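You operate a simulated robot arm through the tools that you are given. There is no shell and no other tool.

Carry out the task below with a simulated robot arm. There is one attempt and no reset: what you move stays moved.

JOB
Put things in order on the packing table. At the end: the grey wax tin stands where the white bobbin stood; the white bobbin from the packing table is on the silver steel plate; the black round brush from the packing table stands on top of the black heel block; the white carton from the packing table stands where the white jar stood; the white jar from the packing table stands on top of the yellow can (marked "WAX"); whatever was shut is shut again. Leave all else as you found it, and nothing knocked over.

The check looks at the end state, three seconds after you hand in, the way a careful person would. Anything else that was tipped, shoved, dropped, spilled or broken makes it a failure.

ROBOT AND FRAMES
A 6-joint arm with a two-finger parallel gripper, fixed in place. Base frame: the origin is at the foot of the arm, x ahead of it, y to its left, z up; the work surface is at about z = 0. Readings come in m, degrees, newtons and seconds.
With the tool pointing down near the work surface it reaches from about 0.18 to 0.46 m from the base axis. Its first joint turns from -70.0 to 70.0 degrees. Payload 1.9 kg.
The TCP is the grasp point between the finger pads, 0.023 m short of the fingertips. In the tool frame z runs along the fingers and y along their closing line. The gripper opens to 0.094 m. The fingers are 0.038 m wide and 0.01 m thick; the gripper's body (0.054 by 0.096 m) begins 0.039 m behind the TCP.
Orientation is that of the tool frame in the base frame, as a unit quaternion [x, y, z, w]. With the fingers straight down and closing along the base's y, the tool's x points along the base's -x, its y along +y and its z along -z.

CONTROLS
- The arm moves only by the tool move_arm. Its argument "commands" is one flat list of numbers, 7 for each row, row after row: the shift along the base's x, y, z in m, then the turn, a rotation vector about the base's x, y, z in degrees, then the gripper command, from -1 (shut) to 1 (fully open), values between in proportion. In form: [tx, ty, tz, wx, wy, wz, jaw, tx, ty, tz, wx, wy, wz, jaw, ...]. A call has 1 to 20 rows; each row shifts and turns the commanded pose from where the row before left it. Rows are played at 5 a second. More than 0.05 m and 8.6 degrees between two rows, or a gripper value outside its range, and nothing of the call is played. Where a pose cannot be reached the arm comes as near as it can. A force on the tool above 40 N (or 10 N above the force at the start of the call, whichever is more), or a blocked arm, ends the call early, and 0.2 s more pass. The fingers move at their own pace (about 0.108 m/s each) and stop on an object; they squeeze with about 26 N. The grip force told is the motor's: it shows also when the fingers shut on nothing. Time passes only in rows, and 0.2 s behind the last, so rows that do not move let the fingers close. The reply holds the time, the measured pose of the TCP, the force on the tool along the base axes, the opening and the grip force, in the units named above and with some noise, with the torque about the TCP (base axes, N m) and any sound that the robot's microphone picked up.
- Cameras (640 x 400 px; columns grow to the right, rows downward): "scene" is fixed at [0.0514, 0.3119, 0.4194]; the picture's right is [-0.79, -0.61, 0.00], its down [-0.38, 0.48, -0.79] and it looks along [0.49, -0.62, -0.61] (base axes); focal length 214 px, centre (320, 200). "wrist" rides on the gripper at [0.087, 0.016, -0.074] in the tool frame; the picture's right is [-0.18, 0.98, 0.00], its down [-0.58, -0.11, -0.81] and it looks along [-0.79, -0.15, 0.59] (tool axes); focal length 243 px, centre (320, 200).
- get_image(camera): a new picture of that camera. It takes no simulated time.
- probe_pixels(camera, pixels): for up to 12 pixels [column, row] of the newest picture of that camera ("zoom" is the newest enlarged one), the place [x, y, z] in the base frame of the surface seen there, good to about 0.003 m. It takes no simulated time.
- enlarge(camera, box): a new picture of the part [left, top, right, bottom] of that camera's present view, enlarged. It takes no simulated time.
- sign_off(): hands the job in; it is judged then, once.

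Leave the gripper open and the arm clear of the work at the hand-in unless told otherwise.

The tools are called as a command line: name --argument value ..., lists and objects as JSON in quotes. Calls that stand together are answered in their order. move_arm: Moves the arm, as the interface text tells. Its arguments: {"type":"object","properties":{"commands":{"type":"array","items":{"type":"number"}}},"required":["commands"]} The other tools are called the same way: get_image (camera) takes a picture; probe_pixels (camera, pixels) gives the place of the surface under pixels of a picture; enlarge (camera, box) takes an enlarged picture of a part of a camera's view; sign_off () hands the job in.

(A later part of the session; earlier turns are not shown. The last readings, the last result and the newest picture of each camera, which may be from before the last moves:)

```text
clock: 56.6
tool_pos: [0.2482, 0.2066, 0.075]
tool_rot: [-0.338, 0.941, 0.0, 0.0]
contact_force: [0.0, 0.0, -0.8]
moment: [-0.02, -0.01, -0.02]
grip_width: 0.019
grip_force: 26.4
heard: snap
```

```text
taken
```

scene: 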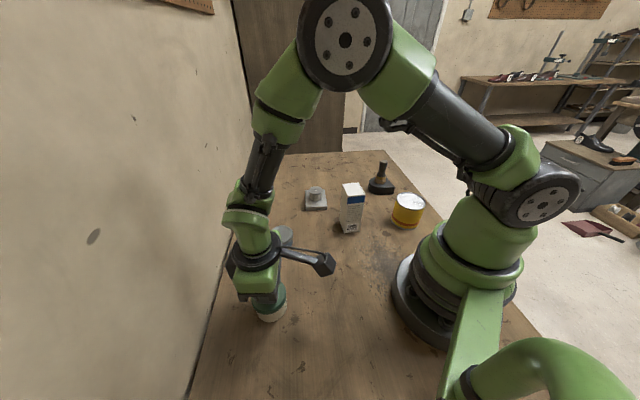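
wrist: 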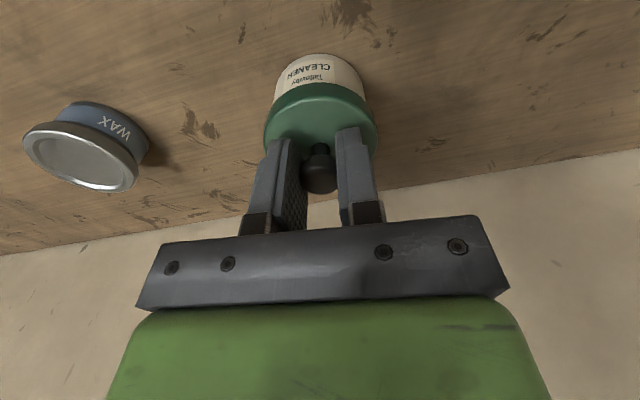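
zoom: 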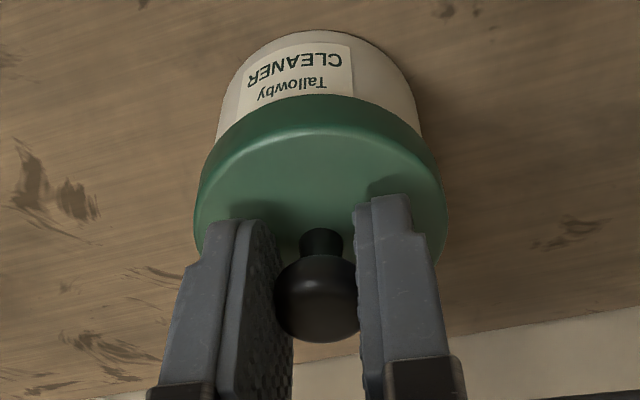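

The knob and lid look intact; the snap may be the lid's snap-fit. I'll lift gently by 10 mm and look again.

move_arm --commands '[0, 0, 0.003, 0, 0, 0, -1, 0, 0, 0.003, 0, 0, 0, -1, 0, 0, 0.004, 0, 0, 0, -1, 0, 0, 0, 0, 0, 0, -1]'

enlarge --camera "scene" --box '[225, 250, 325, 340]'

enlarge --camera "wrist" --box '[240, 40, 400, 220]'

```text
clock: 57.6
tool_pos: [0.2475, 0.2079, 0.0848]
tool_rot: [-0.339, 0.941, 0.001, 0.0]
contact_force: [0.7, -0.3, -0.7]
moment: [0.01, 0.02, -0.02]
grip_width: 0.0189
grip_force: 26.2
```

```text
4.44 times, centred on (275, 295) of scene
```

zoom: 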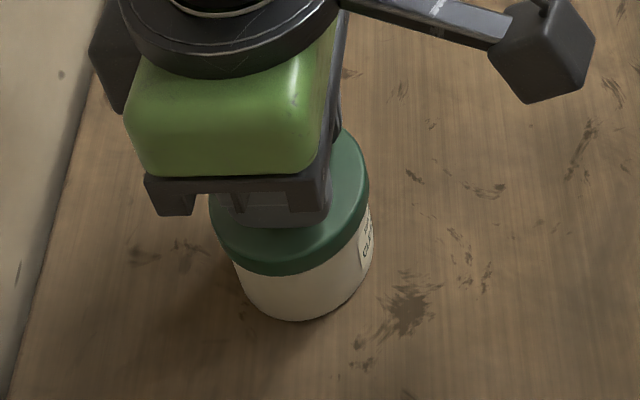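

```text
2.22 times, centred on (320, 130) of wrist
```

zoom: 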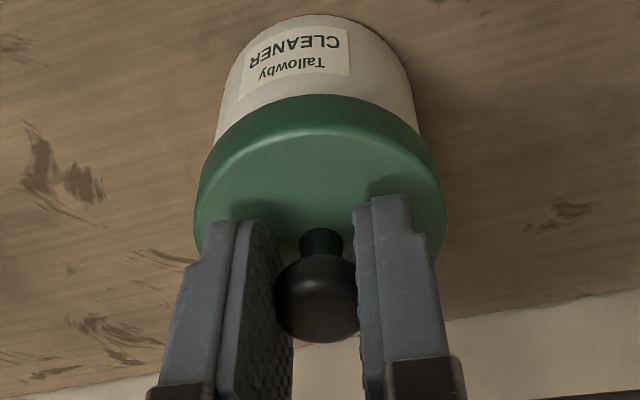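

The lid rose while the body stayed on the table, so the lid comes off separately. Plan: take the lid off, rest it on the free table area, move the body onto the can, and put the lid back on. I'll lift the lid clear and carry it to about (0.23, 0.08), looking into the jar on the way.

move_arm --commands '[0, 0, 0.01, 0, 0, 0, -1, 0, 0, 0.02, 0, 0, 0, -1, 0, 0, 0.035, 0, 0, 0, -1, -0.0035, -0.0254, 0.005, 0, 0, 0, -1, -0.0035, -0.0254, 0, 0, 0, 0, -1, -0.0035, -0.0254, 0, 0, 0, 0, -1, -0.0035, -0.0254, 0, 0, 0, 0, -1, -0.0035, -0.0254, 0, 0, 0, 0, -1, 0, 0, 0, 0, 0, 0, -1]'

get_image --camera "wrist"

get_image --camera "scene"

enlarge --camera "scene" --box '[225, 250, 325, 340]'

```text
clock: 59.6
tool_pos: [0.2294, 0.0795, 0.1555]
tool_rot: [-0.339, 0.941, 0.001, 0.0]
contact_force: [0.0, -0.2, -0.8]
moment: [-0.03, -0.02, 0.0]
grip_width: 0.0191
grip_force: 25.9
```

```text
taken
```

wrist: 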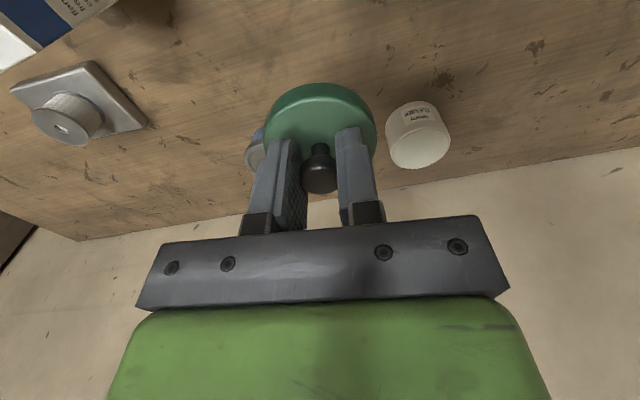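

```text
taken
```

scene: 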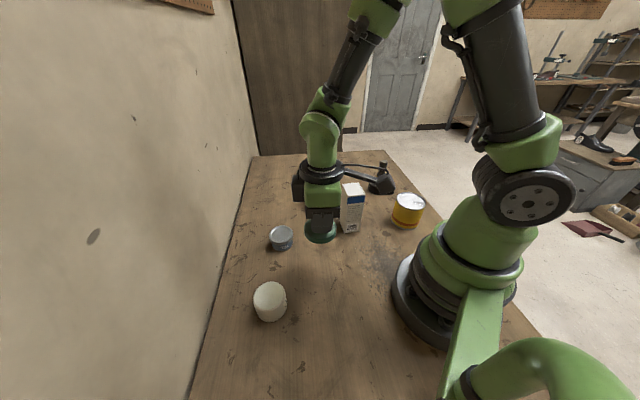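

```text
4.44 times, centred on (275, 295) of scene
```

zoom: 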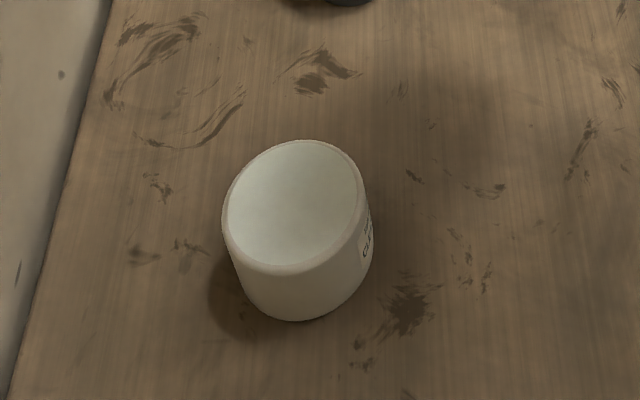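

The jar body is open and filled with pale cleaner, so I must keep it level. First I'll put the lid down at (0.23, 0.08): descend to z≈0.048, then feel for contact.

move_arm --commands '[0, 0, -0.04, 0, 0, 0, -1, 0, 0, -0.04, 0, 0, 0, -1, 0, 0, -0.025, 0, 0, 0, -1, 0, 0, 0, 0, 0, 0, -1]'

enlarge --camera "scene" --box '[280, 200, 370, 280]'

get_image --camera "wrist"

```text
clock: 60.6
tool_pos: [0.2309, 0.08, 0.0518]
tool_rot: [-0.339, 0.941, 0.001, -0.001]
contact_force: [-0.1, -0.6, -0.9]
moment: [0.02, 0.01, -0.02]
grip_width: 0.0189
grip_force: 25.9
```

```text
5.00 times, centred on (325, 240) of scene
```

zoom: 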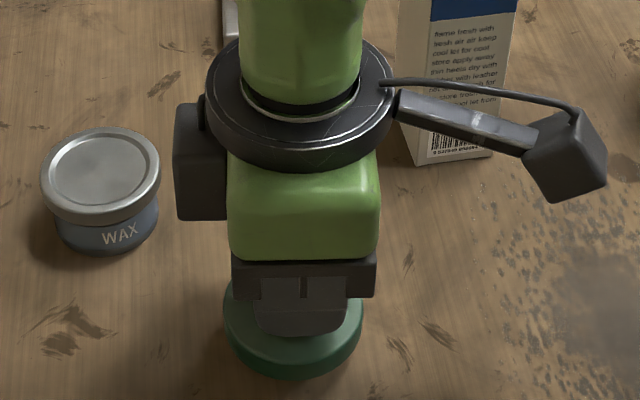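

```text
taken
```

wrist: 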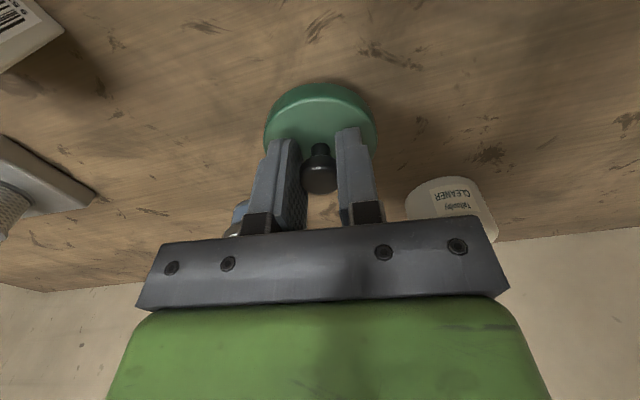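

Still a small gap under the lid. I'll step down carefully.

move_arm --commands '[0, 0, -0.004, 0, 0, 0, -1, 0, 0, -0.002, 0, 0, 0, -1, 0, 0, -0.002, 0, 0, 0, -1, 0, 0, 0, 0, 0, 0, -1]'

```text
clock: 61.6
tool_pos: [0.2318, 0.0802, 0.0428]
tool_rot: [-0.339, 0.941, 0.001, 0.0]
contact_force: [0.0, 0.2, -0.2]
moment: [0.02, -0.01, 0.02]
grip_width: 0.0188
grip_force: 26.2
```

move_arm --commands '[0, 0, -0.001, 0, 0, 0, -1, 0, 0, -0.001, 0, 0, 0, -1, 0, 0, -0.001, 0, 0, 0, -1, 0, 0, 0, 0, 0, 0, -1]'

enlarge --camera "scene" --box '[290, 230, 360, 290]'

```text
clock: 62.6
tool_pos: [0.2325, 0.0793, 0.0405]
tool_rot: [-0.338, 0.941, 0.001, 0.0]
contact_force: [0.0, -0.6, -0.1]
moment: [0.0, 0.04, 0.01]
grip_width: 0.0191
grip_force: 26.1
```

```text
6.67 times, centred on (325, 260) of scene
```

zoom: 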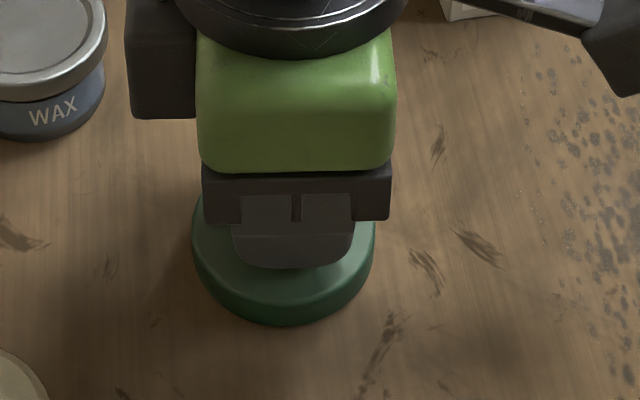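

move_arm --commands '[0, 0, -0.001, 0, 0, 0, -1, 0, 0, -0.001, 0, 0, 0, -1, 0, 0, 0, 0, 0, 0, -1]'

```text
clock: 63.4
tool_pos: [0.2312, 0.0797, 0.0374]
tool_rot: [-0.339, 0.941, 0.001, -0.001]
contact_force: [0.0, 0.5, 1.2]
moment: [-0.01, -0.02, -0.03]
grip_width: 0.0194
grip_force: 26.1
```

move_arm --commands '[0, 0, -0.0007, 0, 0, 0, -1, 0, 0, -0.0006, 0, 0, 0, -1, 0, 0, 0, 0, 0, 0, -1]'

```text
clock: 64.2
tool_pos: [0.2305, 0.0792, 0.0357]
tool_rot: [-0.339, 0.941, 0.001, -0.001]
contact_force: [-0.2, -0.2, 0.0]
moment: [0.03, 0.05, 0.01]
grip_width: 0.0197
grip_force: 26.0
```

The force is still near zero while the grip width is creeping up. I'll check the view for whether the lid is already resting.

enlarge --camera "scene" --box '[290, 230, 360, 290]'

enlarge --camera "wrist" --box '[240, 60, 400, 220]'

probe_pixels --camera "zoom" --pixels '[[200, 150], [320, 70], [320, 100], [420, 150], [320, 60], [320, 50]]'

```text
6.67 times, centred on (325, 260) of scene
```

zoom: 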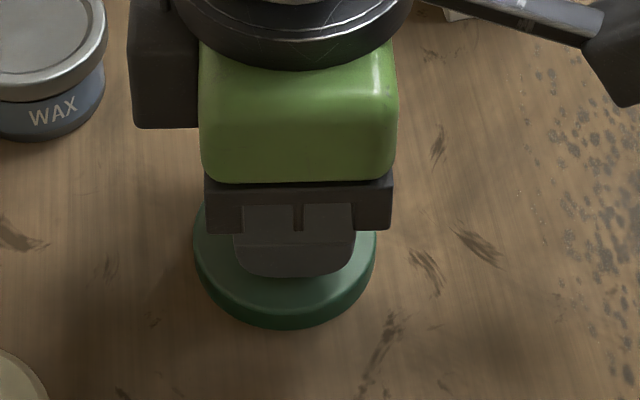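

```text
2.50 times, centred on (320, 140) of wrist
```

zoom: 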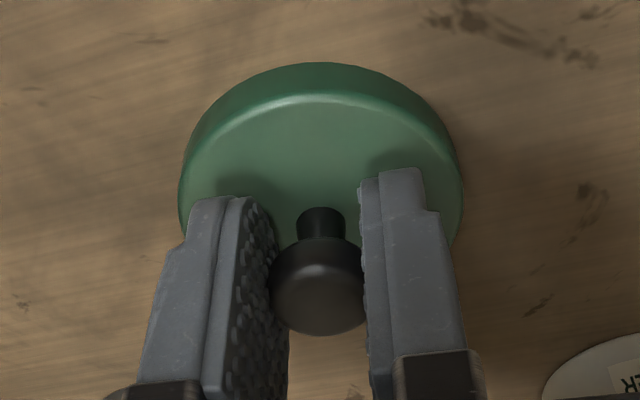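

```text
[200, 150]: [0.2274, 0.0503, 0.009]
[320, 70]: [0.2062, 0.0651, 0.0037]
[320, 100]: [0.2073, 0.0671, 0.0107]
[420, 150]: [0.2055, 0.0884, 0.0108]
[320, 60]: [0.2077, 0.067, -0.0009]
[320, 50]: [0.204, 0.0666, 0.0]
```

The lid's top is at z≈0.011 and the lid is at or very near the table. I'll make two more half-millimetre steps to confirm contact.

move_arm --commands '[0, 0, -0.0005, 0, 0, 0, -1, 0, 0, -0.0005, 0, 0, 0, -1, 0, 0, 0, 0, 0, 0, -1]'

```text
clock: 65.0
tool_pos: [0.2317, 0.0799, 0.035]
tool_rot: [-0.338, 0.941, 0.001, 0.001]
contact_force: [-0.6, 0.4, -0.3]
moment: [0.02, 0.02, -0.01]
grip_width: 0.0195
grip_force: 25.8
```

move_arm --commands '[0, 0, -0.0007, 0, 0, 0, -1, 0, 0, -0.0007, 0, 0, 0, -1, 0, 0, 0, 0, 0, 0, -1]'

enlarge --camera "wrist" --box '[240, 60, 400, 220]'

probe_pixels --camera "zoom" --pixels '[[320, 72], [320, 90], [320, 115], [320, 150], [420, 150], [320, 62]]'

```text
clock: 65.8
tool_pos: [0.2312, 0.0807, 0.0337]
tool_rot: [-0.338, 0.941, 0.0, 0.0]
contact_force: [0.2, -1.2, -1.0]
moment: [-0.02, -0.02, 0.02]
grip_width: 0.0192
grip_force: 26.2
```

```text
2.50 times, centred on (320, 140) of wrist
```

zoom: 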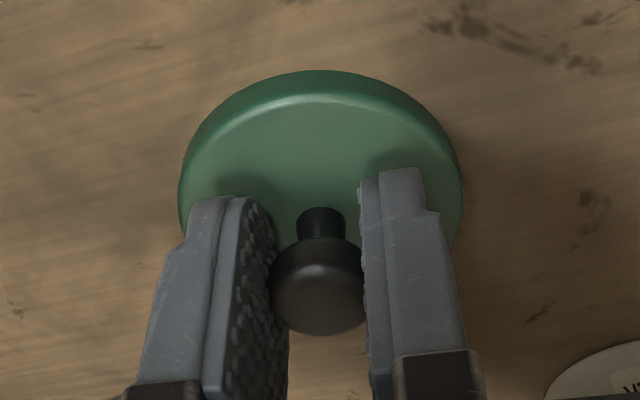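

```text
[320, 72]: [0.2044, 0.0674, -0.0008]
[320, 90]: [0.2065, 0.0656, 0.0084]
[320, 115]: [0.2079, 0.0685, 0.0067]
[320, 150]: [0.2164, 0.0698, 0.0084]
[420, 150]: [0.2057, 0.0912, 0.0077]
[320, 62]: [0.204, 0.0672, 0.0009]
```

The lid's visible side is getting shorter as I descend, and the lid top is now at z≈0.008, without any force. Its solid part seems thinner than its look. I won't release until I actually feel support, so I'll continue down in 1 mm steps.

move_arm --commands '[0, 0, -0.001, 0, 0, 0, -1, 0, 0, 0, 0, 0, 0, -1]'

enlarge --camera "scene" --box '[225, 265, 315, 335]'

probe_pixels --camera "zoom" --pixels '[[200, 150], [320, 60], [320, 150], [430, 130], [300, 240], [300, 250], [300, 265], [200, 180]]'

```text
clock: 66.4
tool_pos: [0.2318, 0.0808, 0.0324]
tool_rot: [-0.338, 0.941, 0.001, -0.001]
contact_force: [-0.2, -0.2, -0.7]
moment: [-0.01, 0.0, 0.01]
grip_width: 0.0197
grip_force: 26.0
```

```text
5.71 times, centred on (270, 300) of scene
```

zoom: 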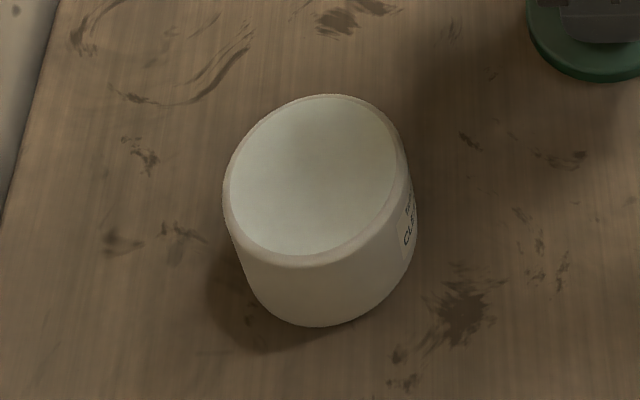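

```text
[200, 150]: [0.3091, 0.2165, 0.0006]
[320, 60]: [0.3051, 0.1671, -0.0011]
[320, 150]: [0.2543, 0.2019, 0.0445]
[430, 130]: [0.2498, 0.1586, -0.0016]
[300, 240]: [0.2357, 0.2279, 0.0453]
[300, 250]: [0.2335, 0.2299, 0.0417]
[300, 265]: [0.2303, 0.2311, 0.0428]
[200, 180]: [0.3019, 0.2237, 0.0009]
```

The jar's rim is at about 0.0455 and the lid top sat at about 0.050, so the lid's solid disc is about 4–5 mm thick. Contact is expected near TCP z≈0.0295. Stepping down further.

move_arm --commands '[0, 0, -0.001, 0, 0, 0, -1, 0, 0, 0, 0, 0, 0, -1]'

```text
clock: 67.0
tool_pos: [0.2301, 0.0794, 0.0314]
tool_rot: [-0.339, 0.941, 0.0, 0.0]
contact_force: [-1.1, 0.8, -0.5]
moment: [-0.01, 0.0, -0.01]
grip_width: 0.0196
grip_force: 26.1
```

move_arm --commands '[0, 0, -0.001, 0, 0, 0, -1, 0, 0, 0, 0, 0, 0, -1]'

```text
clock: 67.6
tool_pos: [0.2306, 0.0809, 0.031]
tool_rot: [-0.338, 0.941, 0.001, 0.0]
contact_force: [-0.1, -3.6, 10.2]
moment: [0.08, 0.11, 0.04]
grip_width: 0.0198
grip_force: 26.3
```

Contact of 10 N at z≈0.031, so the lid is supported. I'll ease up slightly, open the fingers modestly, and rise.

move_arm --commands '[0, 0, 0.0005, 0, 0, 0, -1, 0, 0, 0, 0, 0, 0, -0.3, 0, 0, 0, 0, 0, 0, 0.2, 0, 0, 0, 0, 0, 0, 0.2, 0, 0, 0.03, 0, 0, 0, 0.2, 0, 0, 0.045, 0, 0, 0, 0.5, 0, 0, 0.045, 0, 0, 0, 1, 0, 0, 0, 0, 0, 0, 1]'

get_image --camera "wrist"

get_image --camera "scene"

enlarge --camera "scene" --box '[280, 220, 370, 290]'

```text
clock: 69.4
tool_pos: [0.2336, 0.0788, 0.1513]
tool_rot: [-0.339, 0.941, 0.0, 0.0]
contact_force: [0.3, 0.0, 0.5]
moment: [-0.01, 0.01, -0.01]
grip_width: 0.0939
grip_force: 0.1
```

```text
taken
```

wrist: 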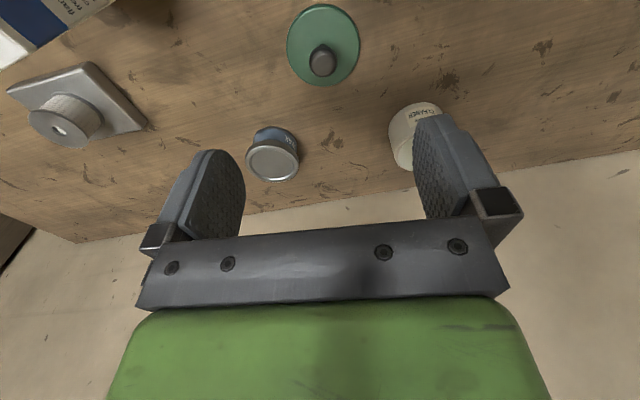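

```text
taken
```

scene: 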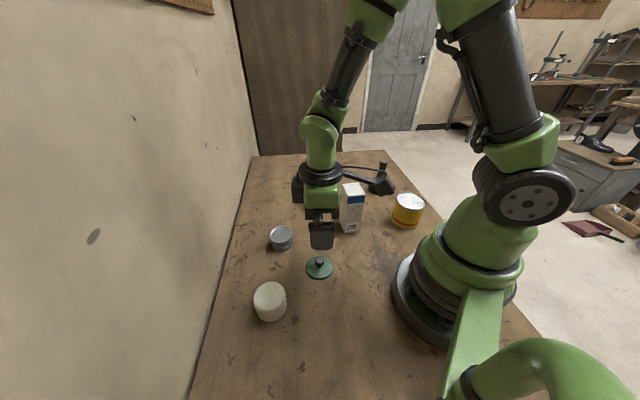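

```text
5.71 times, centred on (325, 255) of scene
```

zoom: 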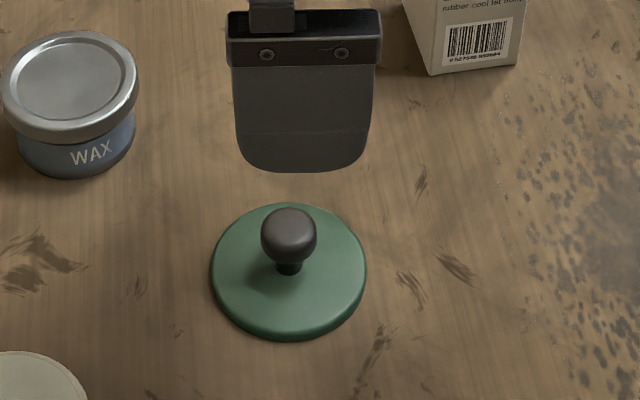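

The lid lies flat on the table. Now for the jar body: move above (0.2475, 0.207) with open fingers, keeping z≈0.15, and check its centre.

move_arm --commands '[0.0046, 0.0427, 0, 0, 0, 0, 1, 0.0046, 0.0427, 0, 0, 0, 0, 1, 0.0046, 0.0427, 0, 0, 0, 0, 1, 0, 0, -0.035, 0, 0, 0, 1, 0, 0, 0, 0, 0, 0, 1]'

get_image --camera "wrist"

```text
clock: 70.6
tool_pos: [0.2417, 0.2089, 0.1131]
tool_rot: [-0.339, 0.941, 0.001, 0.0]
contact_force: [-0.5, -0.2, 0.3]
moment: [-0.01, 0.01, 0.0]
grip_width: 0.094
grip_force: 0.0
```

```text
taken
```

wrist: 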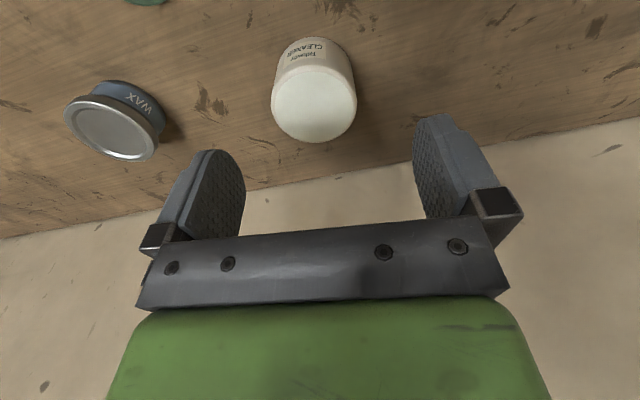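

I'll probe the jar mouth's rim at (272,103), (355,103), (314,66) and (314,141) for its centre.

probe_pixels --camera "wrist" --pixels '[[274, 103], [354, 101], [314, 68], [314, 139], [314, 103], [314, 55]]'

enlarge --camera "wrist" --box '[250, 20, 380, 160]'

```text
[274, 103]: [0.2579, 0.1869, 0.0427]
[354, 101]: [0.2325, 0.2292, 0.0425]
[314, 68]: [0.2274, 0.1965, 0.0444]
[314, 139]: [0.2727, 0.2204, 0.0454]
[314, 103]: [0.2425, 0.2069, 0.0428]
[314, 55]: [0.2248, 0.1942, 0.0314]
```

```text
2.86 times, centred on (315, 90) of wrist
```

zoom: 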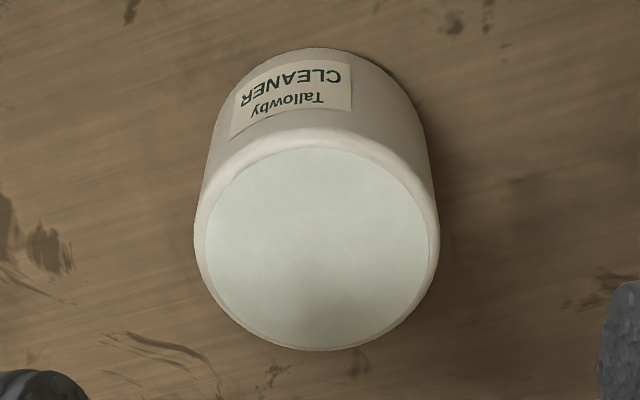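

The jar centre is about (0.2475, 0.208) and it's full nearly to the rim, so I'll move it smoothly and level. I'll shift by about (6, -1.5) mm, descend to z≈0.034, and close on the body.

move_arm --commands '[0.006, -0.0015, 0, 0, 0, 0, 1, 0, 0, -0.03, 0, 0, 0, 1, 0, 0, -0.03, 0, 0, 0, 1, 0, 0, -0.019, 0, 0, 0, 1, 0, 0, 0, 0, 0, 0, 1]'

get_image --camera "wrist"

```text
clock: 71.8
tool_pos: [0.2522, 0.2062, 0.0361]
tool_rot: [-0.339, 0.941, 0.001, 0.0]
contact_force: [-0.3, 0.2, 0.7]
moment: [0.06, 0.02, 0.03]
grip_width: 0.0939
grip_force: 0.0
```

```text
taken
```

wrist: 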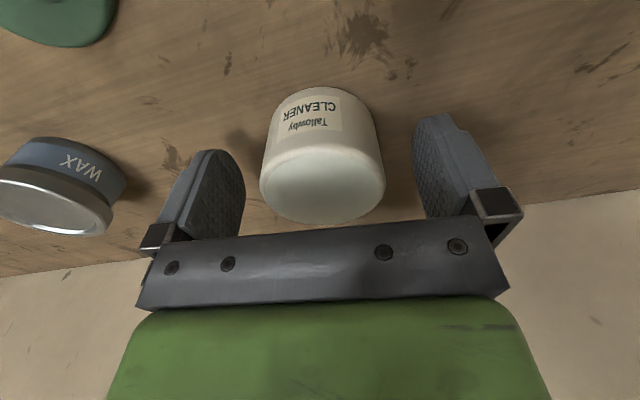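

The jar is centred between the fingers. I'll close gently in steps.

move_arm --commands '[0, 0, 0, 0, 0, 0, 0.5, 0, 0, 0, 0, 0, 0, 0.3, 0, 0, 0, 0, 0, 0, -1, 0, 0, 0, 0, 0, 0, -1, 0, 0, 0, 0, 0, 0, -1]'

get_image --camera "wrist"

```text
clock: 73.0
tool_pos: [0.2513, 0.2076, 0.0364]
tool_rot: [-0.338, 0.941, 0.001, -0.001]
contact_force: [-1.0, 1.0, 1.2]
moment: [-0.02, -0.03, 0.04]
grip_width: 0.057
grip_force: 25.7
```

```text
taken
```

wrist: 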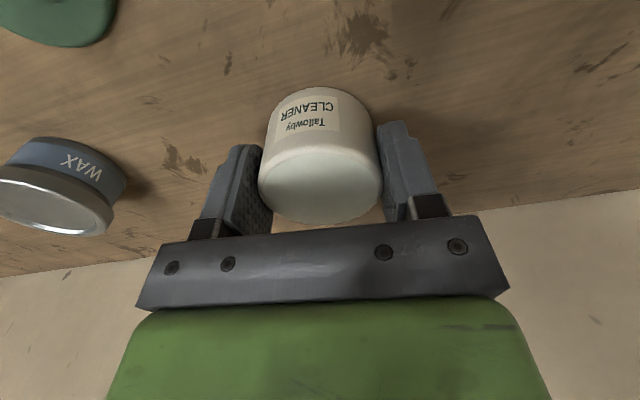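

The jar is gripped (0.057 m). I'll probe its rim now to learn its offset from the TCP, for accurate placing on the can.

probe_pixels --camera "wrist" --pixels '[[320, 150], [320, 221], [262, 178], [380, 172], [320, 185], [320, 95]]'

```text
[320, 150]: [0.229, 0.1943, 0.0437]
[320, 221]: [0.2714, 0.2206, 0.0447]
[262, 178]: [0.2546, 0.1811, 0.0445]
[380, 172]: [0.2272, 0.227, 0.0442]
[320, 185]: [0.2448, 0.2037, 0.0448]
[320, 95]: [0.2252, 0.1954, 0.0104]
```

The jar centre matches the TCP to within ~1 mm. I'll lift slowly and check that it comes up level.

move_arm --commands '[0, 0, 0.004, 0, 0, 0, -1, 0, 0, 0.01, 0, 0, 0, -1, 0, 0, 0.02, 0, 0, 0, -1, 0, 0, 0.03, 0, 0, 0, -1, 0, 0, 0.035, 0, 0, 0, -1, 0, 0, 0.035, 0, 0, 0, -1, 0, 0, 0.026, 0, 0, 0, -1, 0, 0, 0, 0, 0, 0, -1]'

get_image --camera "wrist"

get_image --camera "scene"

```text
clock: 74.8
tool_pos: [0.2519, 0.2072, 0.1985]
tool_rot: [-0.339, 0.941, 0.001, 0.0]
contact_force: [-0.5, -0.1, -2.3]
moment: [-0.02, -0.02, -0.02]
grip_width: 0.0572
grip_force: 25.8
```

```text
taken
```

wrist: 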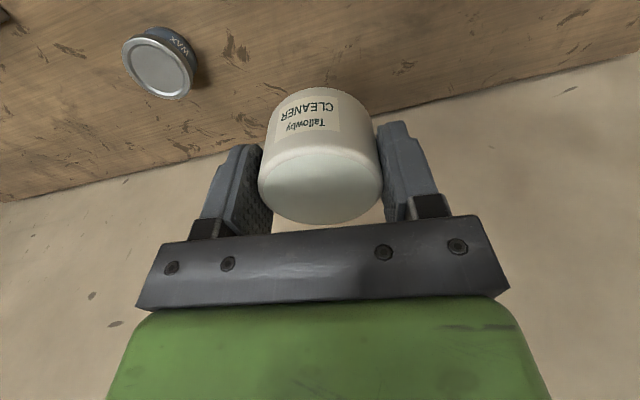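

```text
taken
```

scene: 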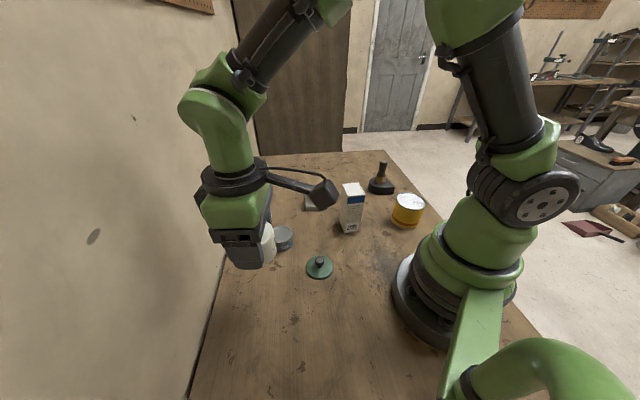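

The jar is held level at z≈0.198 (jar bottom ~0.16). I'll carry it smoothly in an arc over to above the can at (0.1375, -0.1855), turning to yaw ≈ -60°.

move_arm --commands '[0.0026, -0.0296, 0, 0, 0, -7.66, -1, 0.0026, -0.0296, 0, 0, 0, -7.66, -1, 0.0026, -0.0296, 0, 0, 0, -7.66, -1, 0.0026, -0.0296, 0, 0, 0, -7.66, -1, 0.0026, -0.0296, 0, 0, 0, -7.66, -1, 0.0026, -0.0296, 0, 0, 0, -7.66, -1, 0.0026, -0.0296, 0, 0, 0, -7.66, -1, -0.0221, -0.0309, 0, 0, 0, -7.66, -1, -0.0221, -0.0309, 0, 0, 0, -7.66, -1, -0.0221, -0.0309, 0, 0, 0, -7.66, -1, -0.0221, -0.0309, 0, 0, 0, -7.66, -1, -0.0221, -0.0309, 0, 0, 0, -7.66, -1, -0.0221, -0.0309, 0, 0, 0, -7.66, -1, 0, 0, 0, 0, 0, 0, -1]'

get_image --camera "wrist"

get_image --camera "scene"

```text
clock: 77.8
tool_pos: [0.1341, -0.1854, 0.1987]
tool_rot: [0.501, 0.866, 0.001, 0.0]
contact_force: [0.1, 0.2, -2.3]
moment: [-0.02, 0.01, -0.04]
grip_width: 0.0572
grip_force: 26.0
```

```text
taken
```

wrist: 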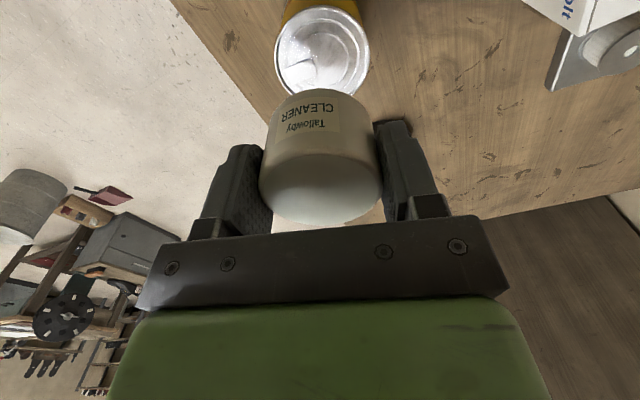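

```text
taken
```

scene: 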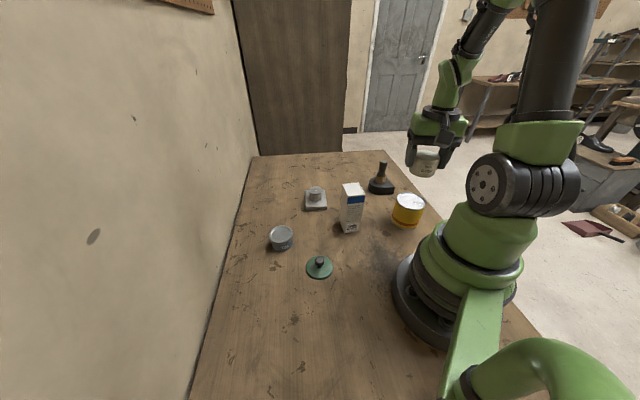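

The can and jar are aligned laterally (columns ~322 vs ~320). I'll probe the can's rim and the jar's bottom edge to check the fore-aft alignment.

probe_pixels --camera "wrist" --pixels '[[278, 50], [367, 45], [320, 8], [322, 70], [300, 90], [350, 90], [322, 97], [280, 110], [365, 110], [320, 215]]'

enlarge --camera "scene" --box '[370, 110, 470, 240]'

```text
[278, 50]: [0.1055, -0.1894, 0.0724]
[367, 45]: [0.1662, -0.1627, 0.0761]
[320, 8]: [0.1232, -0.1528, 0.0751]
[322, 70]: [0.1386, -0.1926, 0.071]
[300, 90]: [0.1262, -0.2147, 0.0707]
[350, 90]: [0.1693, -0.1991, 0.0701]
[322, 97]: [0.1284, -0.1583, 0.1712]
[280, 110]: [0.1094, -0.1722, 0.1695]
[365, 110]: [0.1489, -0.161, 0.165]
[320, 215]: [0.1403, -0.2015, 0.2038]
```

```text
3.08 times, centred on (420, 175) of scene
```

zoom: 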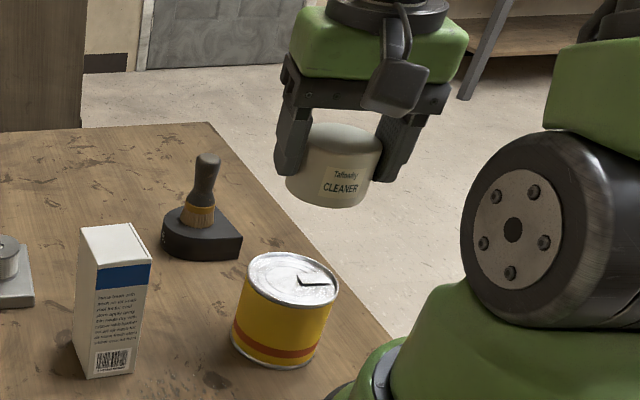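

The jar is over the can centre to within about 2 mm. I'll descend to about 6 mm above contact (TCP z≈0.118).

move_arm --commands '[0.001, 0, -0.025, 0, 0, 0, -1, 0, 0, -0.025, 0, 0, 0, -1, 0, 0, -0.02, 0, 0, 0, -1, 0, 0, -0.01, 0, 0, 0, -1, 0, 0, 0, 0, 0, 0, -1]'

get_image --camera "wrist"

enlarge --camera "scene" --box '[370, 140, 450, 240]'

```text
clock: 79.0
tool_pos: [0.1367, -0.1858, 0.1178]
tool_rot: [0.5, 0.866, 0.001, 0.001]
contact_force: [-0.3, 0.5, -1.8]
moment: [0.03, -0.01, -0.02]
grip_width: 0.0573
grip_force: 26.4
```

```text
taken
```

wrist: 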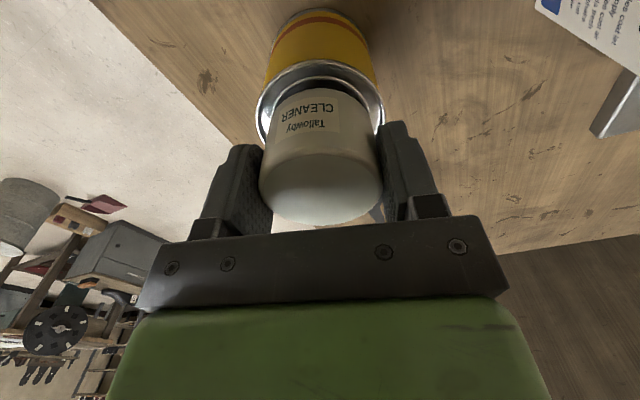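

```text
4.00 times, centred on (410, 190) of scene
```

zoom: 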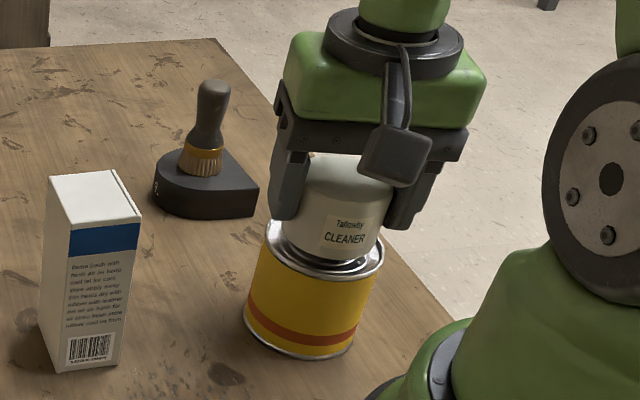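

Well aligned. I'll step down in 1–1.5 mm steps until contact.

move_arm --commands '[0, 0, -0.002, 0, 0, 0, -1, 0, 0, -0.0015, 0, 0, 0, -1, 0, 0, -0.0015, 0, 0, 0, -1, 0, 0, 0, 0, 0, 0, -1]'

```text
clock: 80.0
tool_pos: [0.1373, -0.1865, 0.1126]
tool_rot: [0.5, 0.866, 0.0, 0.0]
contact_force: [-0.4, 1.0, 6.7]
moment: [0.06, 0.03, -0.01]
grip_width: 0.0573
grip_force: 26.4
```

Contact (about 9 N net) at jar bottom ≈0.076, which is rim height. I'll check that the jar is centred and not perched on one edge.

get_image --camera "wrist"

enlarge --camera "wrist" --box '[240, 30, 400, 230]'

enlarge --camera "scene" --box '[385, 165, 440, 235]'

```text
taken
```

wrist: 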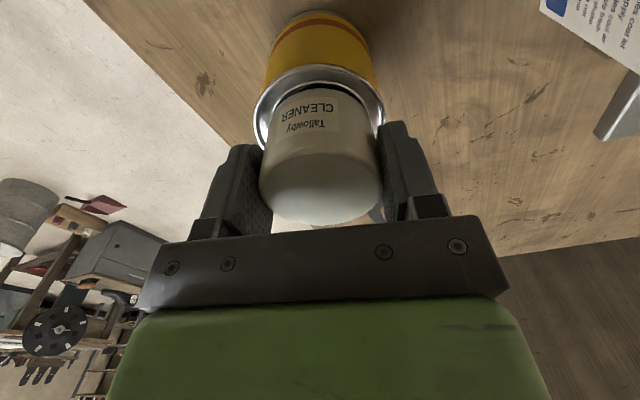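

```text
2.00 times, centred on (320, 130) of wrist
```

zoom: 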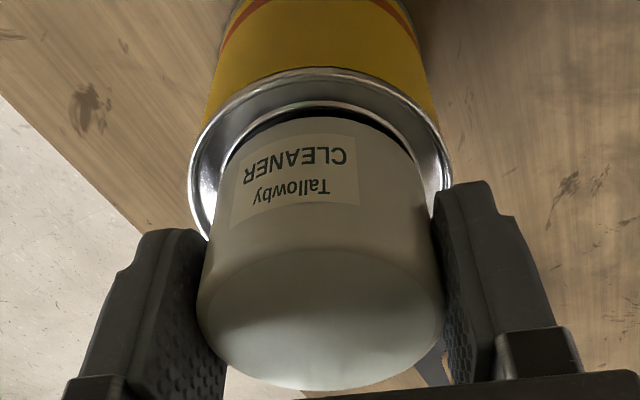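

```text
5.71 times, centred on (412, 200) of scene
```

zoom: 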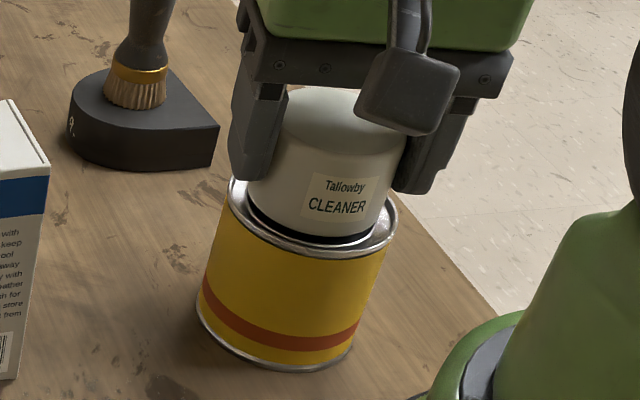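

probe_pixels --camera "zoom" --pixels '[[256, 190], [275, 215], [310, 228], [345, 232], [378, 215], [232, 190], [245, 222], [300, 253], [350, 253], [394, 225], [395, 210], [290, 235]]'

probe_pixels --camera "wrist" --pixels '[[322, 92], [300, 94], [345, 96], [280, 112], [368, 112], [322, 66], [258, 110], [382, 108], [268, 95], [372, 92], [300, 72], [350, 74]]'

```text
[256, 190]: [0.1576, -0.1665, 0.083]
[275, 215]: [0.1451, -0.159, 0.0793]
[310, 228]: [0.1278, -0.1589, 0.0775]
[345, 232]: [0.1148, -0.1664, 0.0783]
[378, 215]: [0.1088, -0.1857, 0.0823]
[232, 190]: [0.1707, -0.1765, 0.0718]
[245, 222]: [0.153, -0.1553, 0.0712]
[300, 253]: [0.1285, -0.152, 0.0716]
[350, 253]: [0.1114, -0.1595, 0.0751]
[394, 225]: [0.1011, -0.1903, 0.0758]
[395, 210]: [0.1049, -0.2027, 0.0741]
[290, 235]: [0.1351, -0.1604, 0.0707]
```

```text
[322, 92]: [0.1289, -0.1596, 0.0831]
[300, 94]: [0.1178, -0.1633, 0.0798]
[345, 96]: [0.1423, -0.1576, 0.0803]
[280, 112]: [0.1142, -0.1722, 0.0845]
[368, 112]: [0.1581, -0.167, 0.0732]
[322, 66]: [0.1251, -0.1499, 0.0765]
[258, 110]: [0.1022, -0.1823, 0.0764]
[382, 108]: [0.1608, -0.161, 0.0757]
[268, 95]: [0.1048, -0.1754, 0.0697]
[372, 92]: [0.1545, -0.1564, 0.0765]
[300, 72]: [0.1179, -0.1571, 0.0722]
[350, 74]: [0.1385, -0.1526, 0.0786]
```

The jar centre (0.1365, -0.1863) and can centre (0.1365, -0.1867) coincide, so it's well centred and supported. I'll release slowly and rise straight up.

move_arm --commands '[0, 0, 0.0003, 0, 0, 0, -1, 0, 0, 0, 0, 0, 0, 0.3, 0, 0, 0, 0, 0, 0, 0.5, 0, 0, 0, 0, 0, 0, 0.8, 0, 0, 0, 0, 0, 0, 0.8, 0, 0, 0.015, 0, 0, 0, 0.8, 0, 0, 0.035, 0, 0, 0, 0.8, 0, 0, 0.04, 0, 0, 0, 0.8, 0, 0, 0, 0, 0, 0, 0.8]'

get_image --camera "wrist"

get_image --camera "scene"

enlarge --camera "scene" --box '[375, 150, 445, 235]'

```text
clock: 82.0
tool_pos: [0.1378, -0.1857, 0.2032]
tool_rot: [0.499, 0.867, 0.002, 0.001]
contact_force: [0.0, 0.9, -0.1]
moment: [-0.01, 0.01, -0.04]
grip_width: 0.0849
grip_force: 0.1
```

```text
taken
```

wrist: 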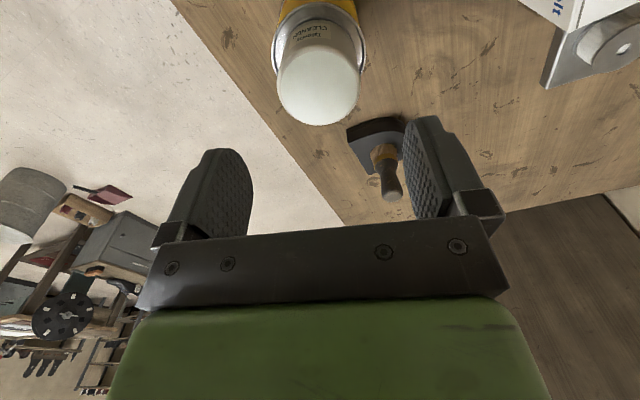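

```text
taken
```

scene: 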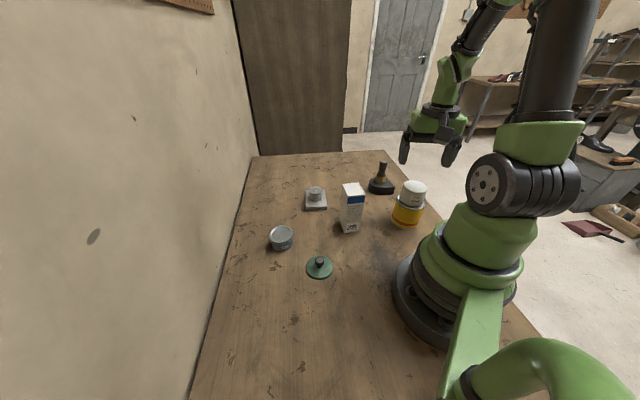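

```text
4.71 times, centred on (410, 192) of scene
```

zoom: 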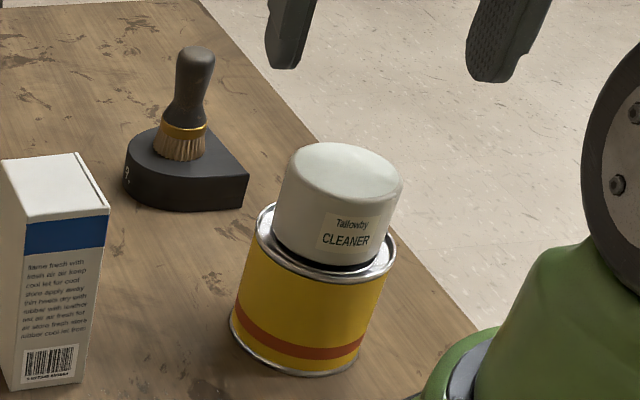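

The jar stands on the can. I'll check that its mouth is level by probing rim heights, and get the exact centre for refitting the lid.

probe_pixels --camera "wrist" --pixels '[[279, 85], [358, 82], [318, 50], [318, 122], [318, 85], [295, 60], [345, 112], [295, 110], [342, 58]]'

enlarge --camera "wrist" --box '[260, 0, 380, 140]'

```text
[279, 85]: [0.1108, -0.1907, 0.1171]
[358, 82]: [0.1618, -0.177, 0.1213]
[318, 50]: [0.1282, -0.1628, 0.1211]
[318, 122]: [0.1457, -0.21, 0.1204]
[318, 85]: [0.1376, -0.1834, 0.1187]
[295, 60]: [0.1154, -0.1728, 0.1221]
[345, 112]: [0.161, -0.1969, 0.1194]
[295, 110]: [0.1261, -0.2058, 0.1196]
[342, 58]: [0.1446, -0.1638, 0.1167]
```

```text
2.86 times, centred on (320, 70) of wrist
```

zoom: 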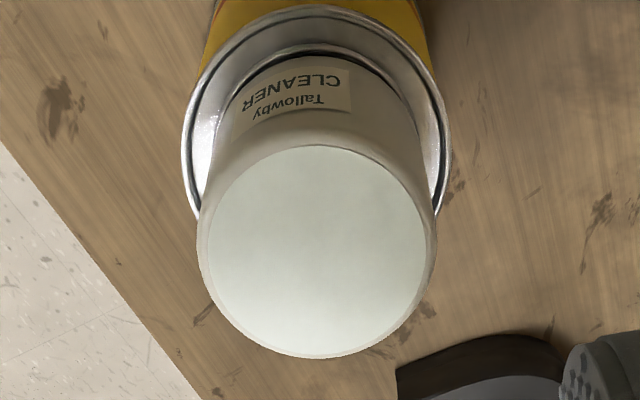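

The jar mouth is level (z≈0.117–0.122) and centred at about (0.1367, -0.1857). Now I'll fetch the lid: return over (0.231, 0.080) with yaw 0, staying high over the carton, then down to z≈0.10 to look.

move_arm --commands '[0.023, 0.0314, 0, 0, 0, 7.5, 0.8, 0.023, 0.0314, 0, 0, 0, 7.5, 0.8, 0.023, 0.0314, 0, 0, 0, 7.5, 0.8, 0.023, 0.0314, 0, 0, 0, 7.5, 0.8, 0.0003, 0.035, 0, 0, 0, 7.5, 0.8, 0.0003, 0.035, 0, 0, 0, 7.5, 0.5, 0.0003, 0.035, 0, 0, 0, 7.5, 0.5, 0.0003, 0.035, 0, 0, 0, 7.5, 0.5, 0, 0, -0.04, 0, 0, 0, 0.5, 0, 0, -0.04, 0, 0, 0, 0.5, 0, 0, 0, 0, 0, 0, 0.5]'

get_image --camera "wrist"

get_image --camera "scene"

```text
clock: 84.4
tool_pos: [0.2304, 0.0816, 0.1248]
tool_rot: [0.0, 1.0, 0.0, 0.001]
contact_force: [0.7, 0.4, -0.1]
moment: [0.01, -0.01, 0.03]
grip_width: 0.0707
grip_force: 0.1
```

```text
taken
```

wrist: 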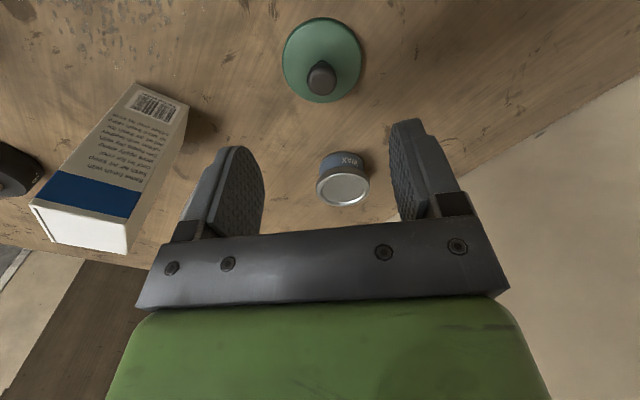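

```text
taken
```

scene: 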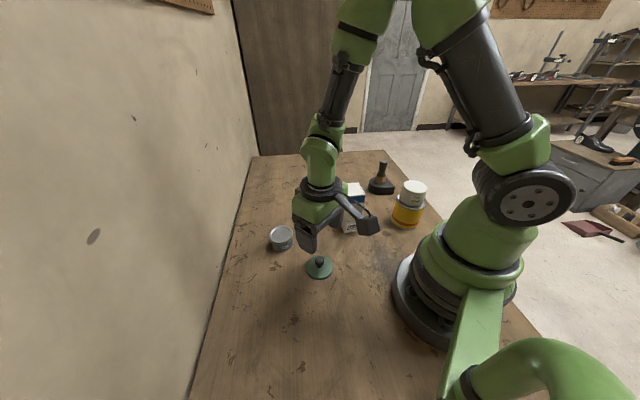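

The lid knob shows at (321,78). I'll probe its top, its sides and the lid rim.

probe_pixels --camera "wrist" --pixels '[[321, 78], [310, 78], [333, 78], [321, 68], [321, 90], [284, 58], [358, 56], [321, 22], [321, 101]]'

```text
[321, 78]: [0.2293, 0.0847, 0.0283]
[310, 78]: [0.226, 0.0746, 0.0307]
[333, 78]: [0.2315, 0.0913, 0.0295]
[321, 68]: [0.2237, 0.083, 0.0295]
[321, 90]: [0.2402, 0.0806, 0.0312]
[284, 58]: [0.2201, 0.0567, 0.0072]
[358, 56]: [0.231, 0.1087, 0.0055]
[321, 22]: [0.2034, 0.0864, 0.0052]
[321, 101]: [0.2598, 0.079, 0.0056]
```

The lid and knob centre is at about (0.231, 0.0825), under the TCP. I'll descend to z≈0.032 and close on the knob.

move_arm --commands '[0.0004, 0.0008, -0.04, 0, 0, 0, 0.5, 0, 0, -0.035, 0, 0, 0, 0.2, 0, 0, -0.0175, 0, 0, 0, 0.2, 0, 0, 0, 0, 0, 0, 0.2, 0, 0, 0, 0, 0, 0, -1, 0, 0, 0, 0, 0, 0, -1, 0, 0, 0, 0, 0, 0, -1]'

get_image --camera "wrist"

```text
clock: 86.0
tool_pos: [0.2319, 0.0807, 0.0316]
tool_rot: [0.001, 1.0, 0.001, 0.0]
contact_force: [-0.1, 0.3, -0.7]
moment: [-0.01, 0.0, 0.0]
grip_width: 0.0198
grip_force: 25.2
```

```text
taken
```

wrist: 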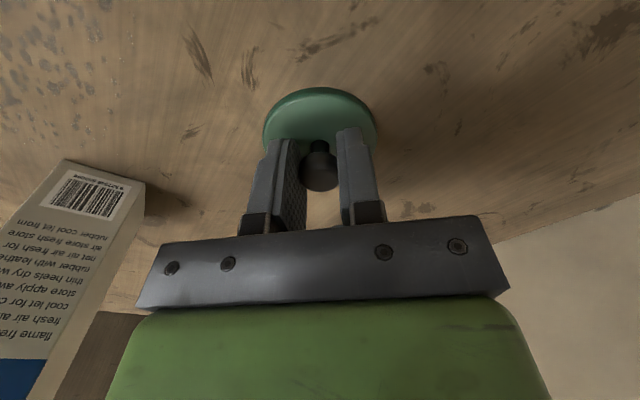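

The knob is gripped (0.0198 m). I'll lift the lid to z≈0.22 and carry it back over the jar on the can, turning to yaw -60°.

move_arm --commands '[0, 0, 0.01, 0, 0, 0, -1, 0, 0, 0.03, 0, 0, 0, -1, 0, 0, 0.045, 0, 0, 0, -1, 0, 0, 0.045, 0, 0, 0, -1, 0, 0, 0.045, 0, 0, 0, -1, 0, 0, 0.014, 0, 0, 0, -1, -0.0003, -0.035, 0, 0, 0, -7.5, -1, -0.0003, -0.035, 0, 0, 0, -7.5, -1, -0.0003, -0.035, 0, 0, 0, -7.5, -1, -0.0003, -0.035, 0, 0, 0, -7.5, -1, -0.0234, -0.0318, 0, 0, 0, -7.5, -1, -0.0234, -0.0318, 0, 0, 0, -7.5, -1, -0.0234, -0.0318, 0, 0, 0, -7.5, -1, -0.0234, -0.0318, 0, 0, 0, -7.5, -1, 0, 0, 0, 0, 0, 0, -1]'

get_image --camera "wrist"

get_image --camera "scene"

```text
clock: 89.2
tool_pos: [0.1358, -0.1878, 0.2171]
tool_rot: [0.501, 0.866, 0.0, 0.0]
contact_force: [-0.2, -0.5, -0.2]
moment: [0.01, -0.03, 0.03]
grip_width: 0.0197
grip_force: 26.0
```

```text
taken
```

wrist: 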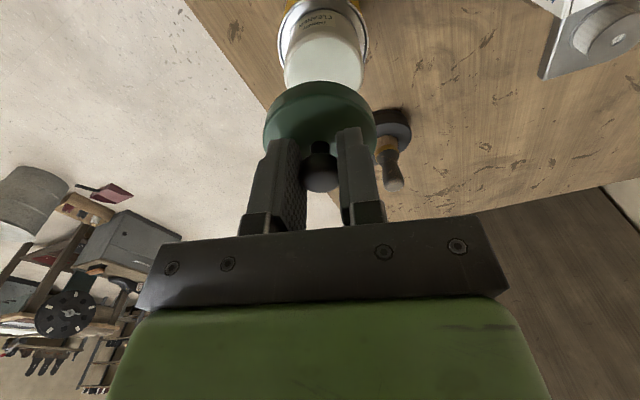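

```text
taken
```

scene: 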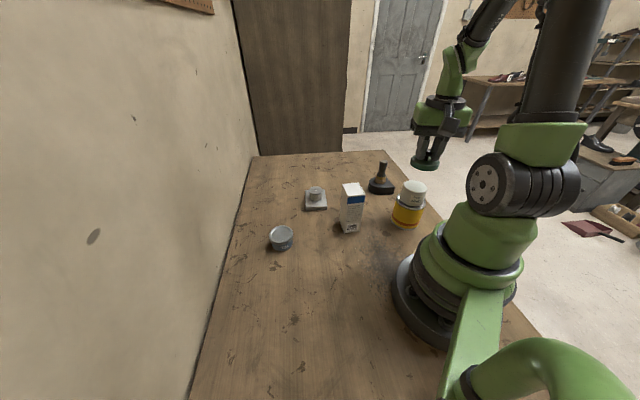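

The lid is above the jar; the jar reads about 3 px to the right of the lid. I'll shift by (1.6, 2.1) mm and lower to z≈0.172 (lid rim still above the jar mouth) to refine.

move_arm --commands '[0.0016, 0.0021, -0.02, 0, 0, 0, -1, 0, 0, -0.02, 0, 0, 0, -1, 0, 0, -0.005, 0, 0, 0, -1, 0, 0, 0, 0, 0, 0, -1]'

get_image --camera "wrist"

enlarge --camera "wrist" --box '[240, 0, 400, 200]'

enlarge --camera "scene" --box '[375, 130, 455, 235]'

```text
clock: 90.2
tool_pos: [0.1391, -0.1861, 0.1736]
tool_rot: [0.5, 0.866, 0.0, 0.001]
contact_force: [0.2, 0.5, -0.3]
moment: [0.0, 0.01, 0.02]
grip_width: 0.0201
grip_force: 25.9
```

```text
taken
```

wrist: 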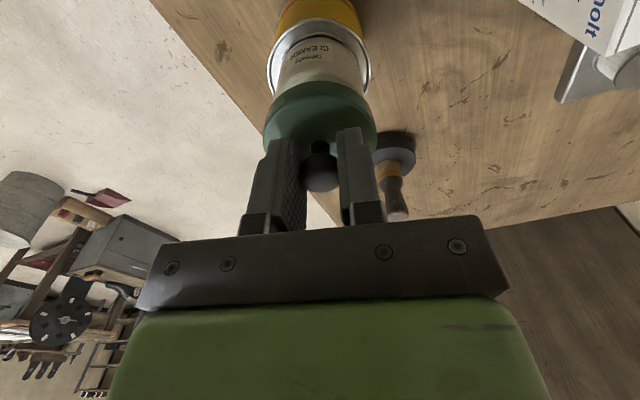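

```text
2.00 times, centred on (320, 100) of wrist
```

zoom: 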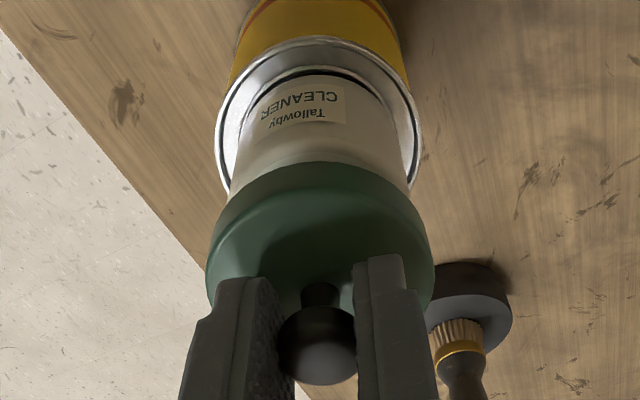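

```text
3.81 times, centred on (415, 182) of scene
```

zoom: 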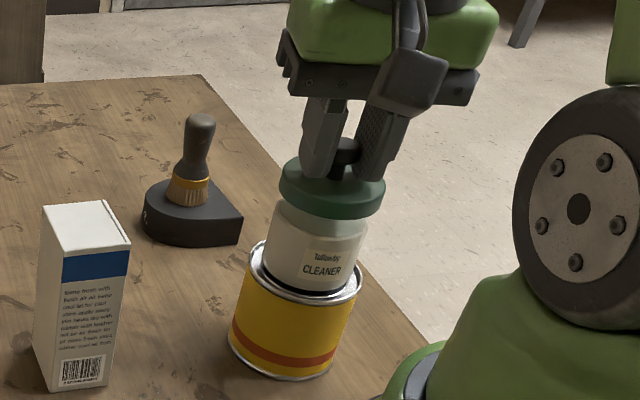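

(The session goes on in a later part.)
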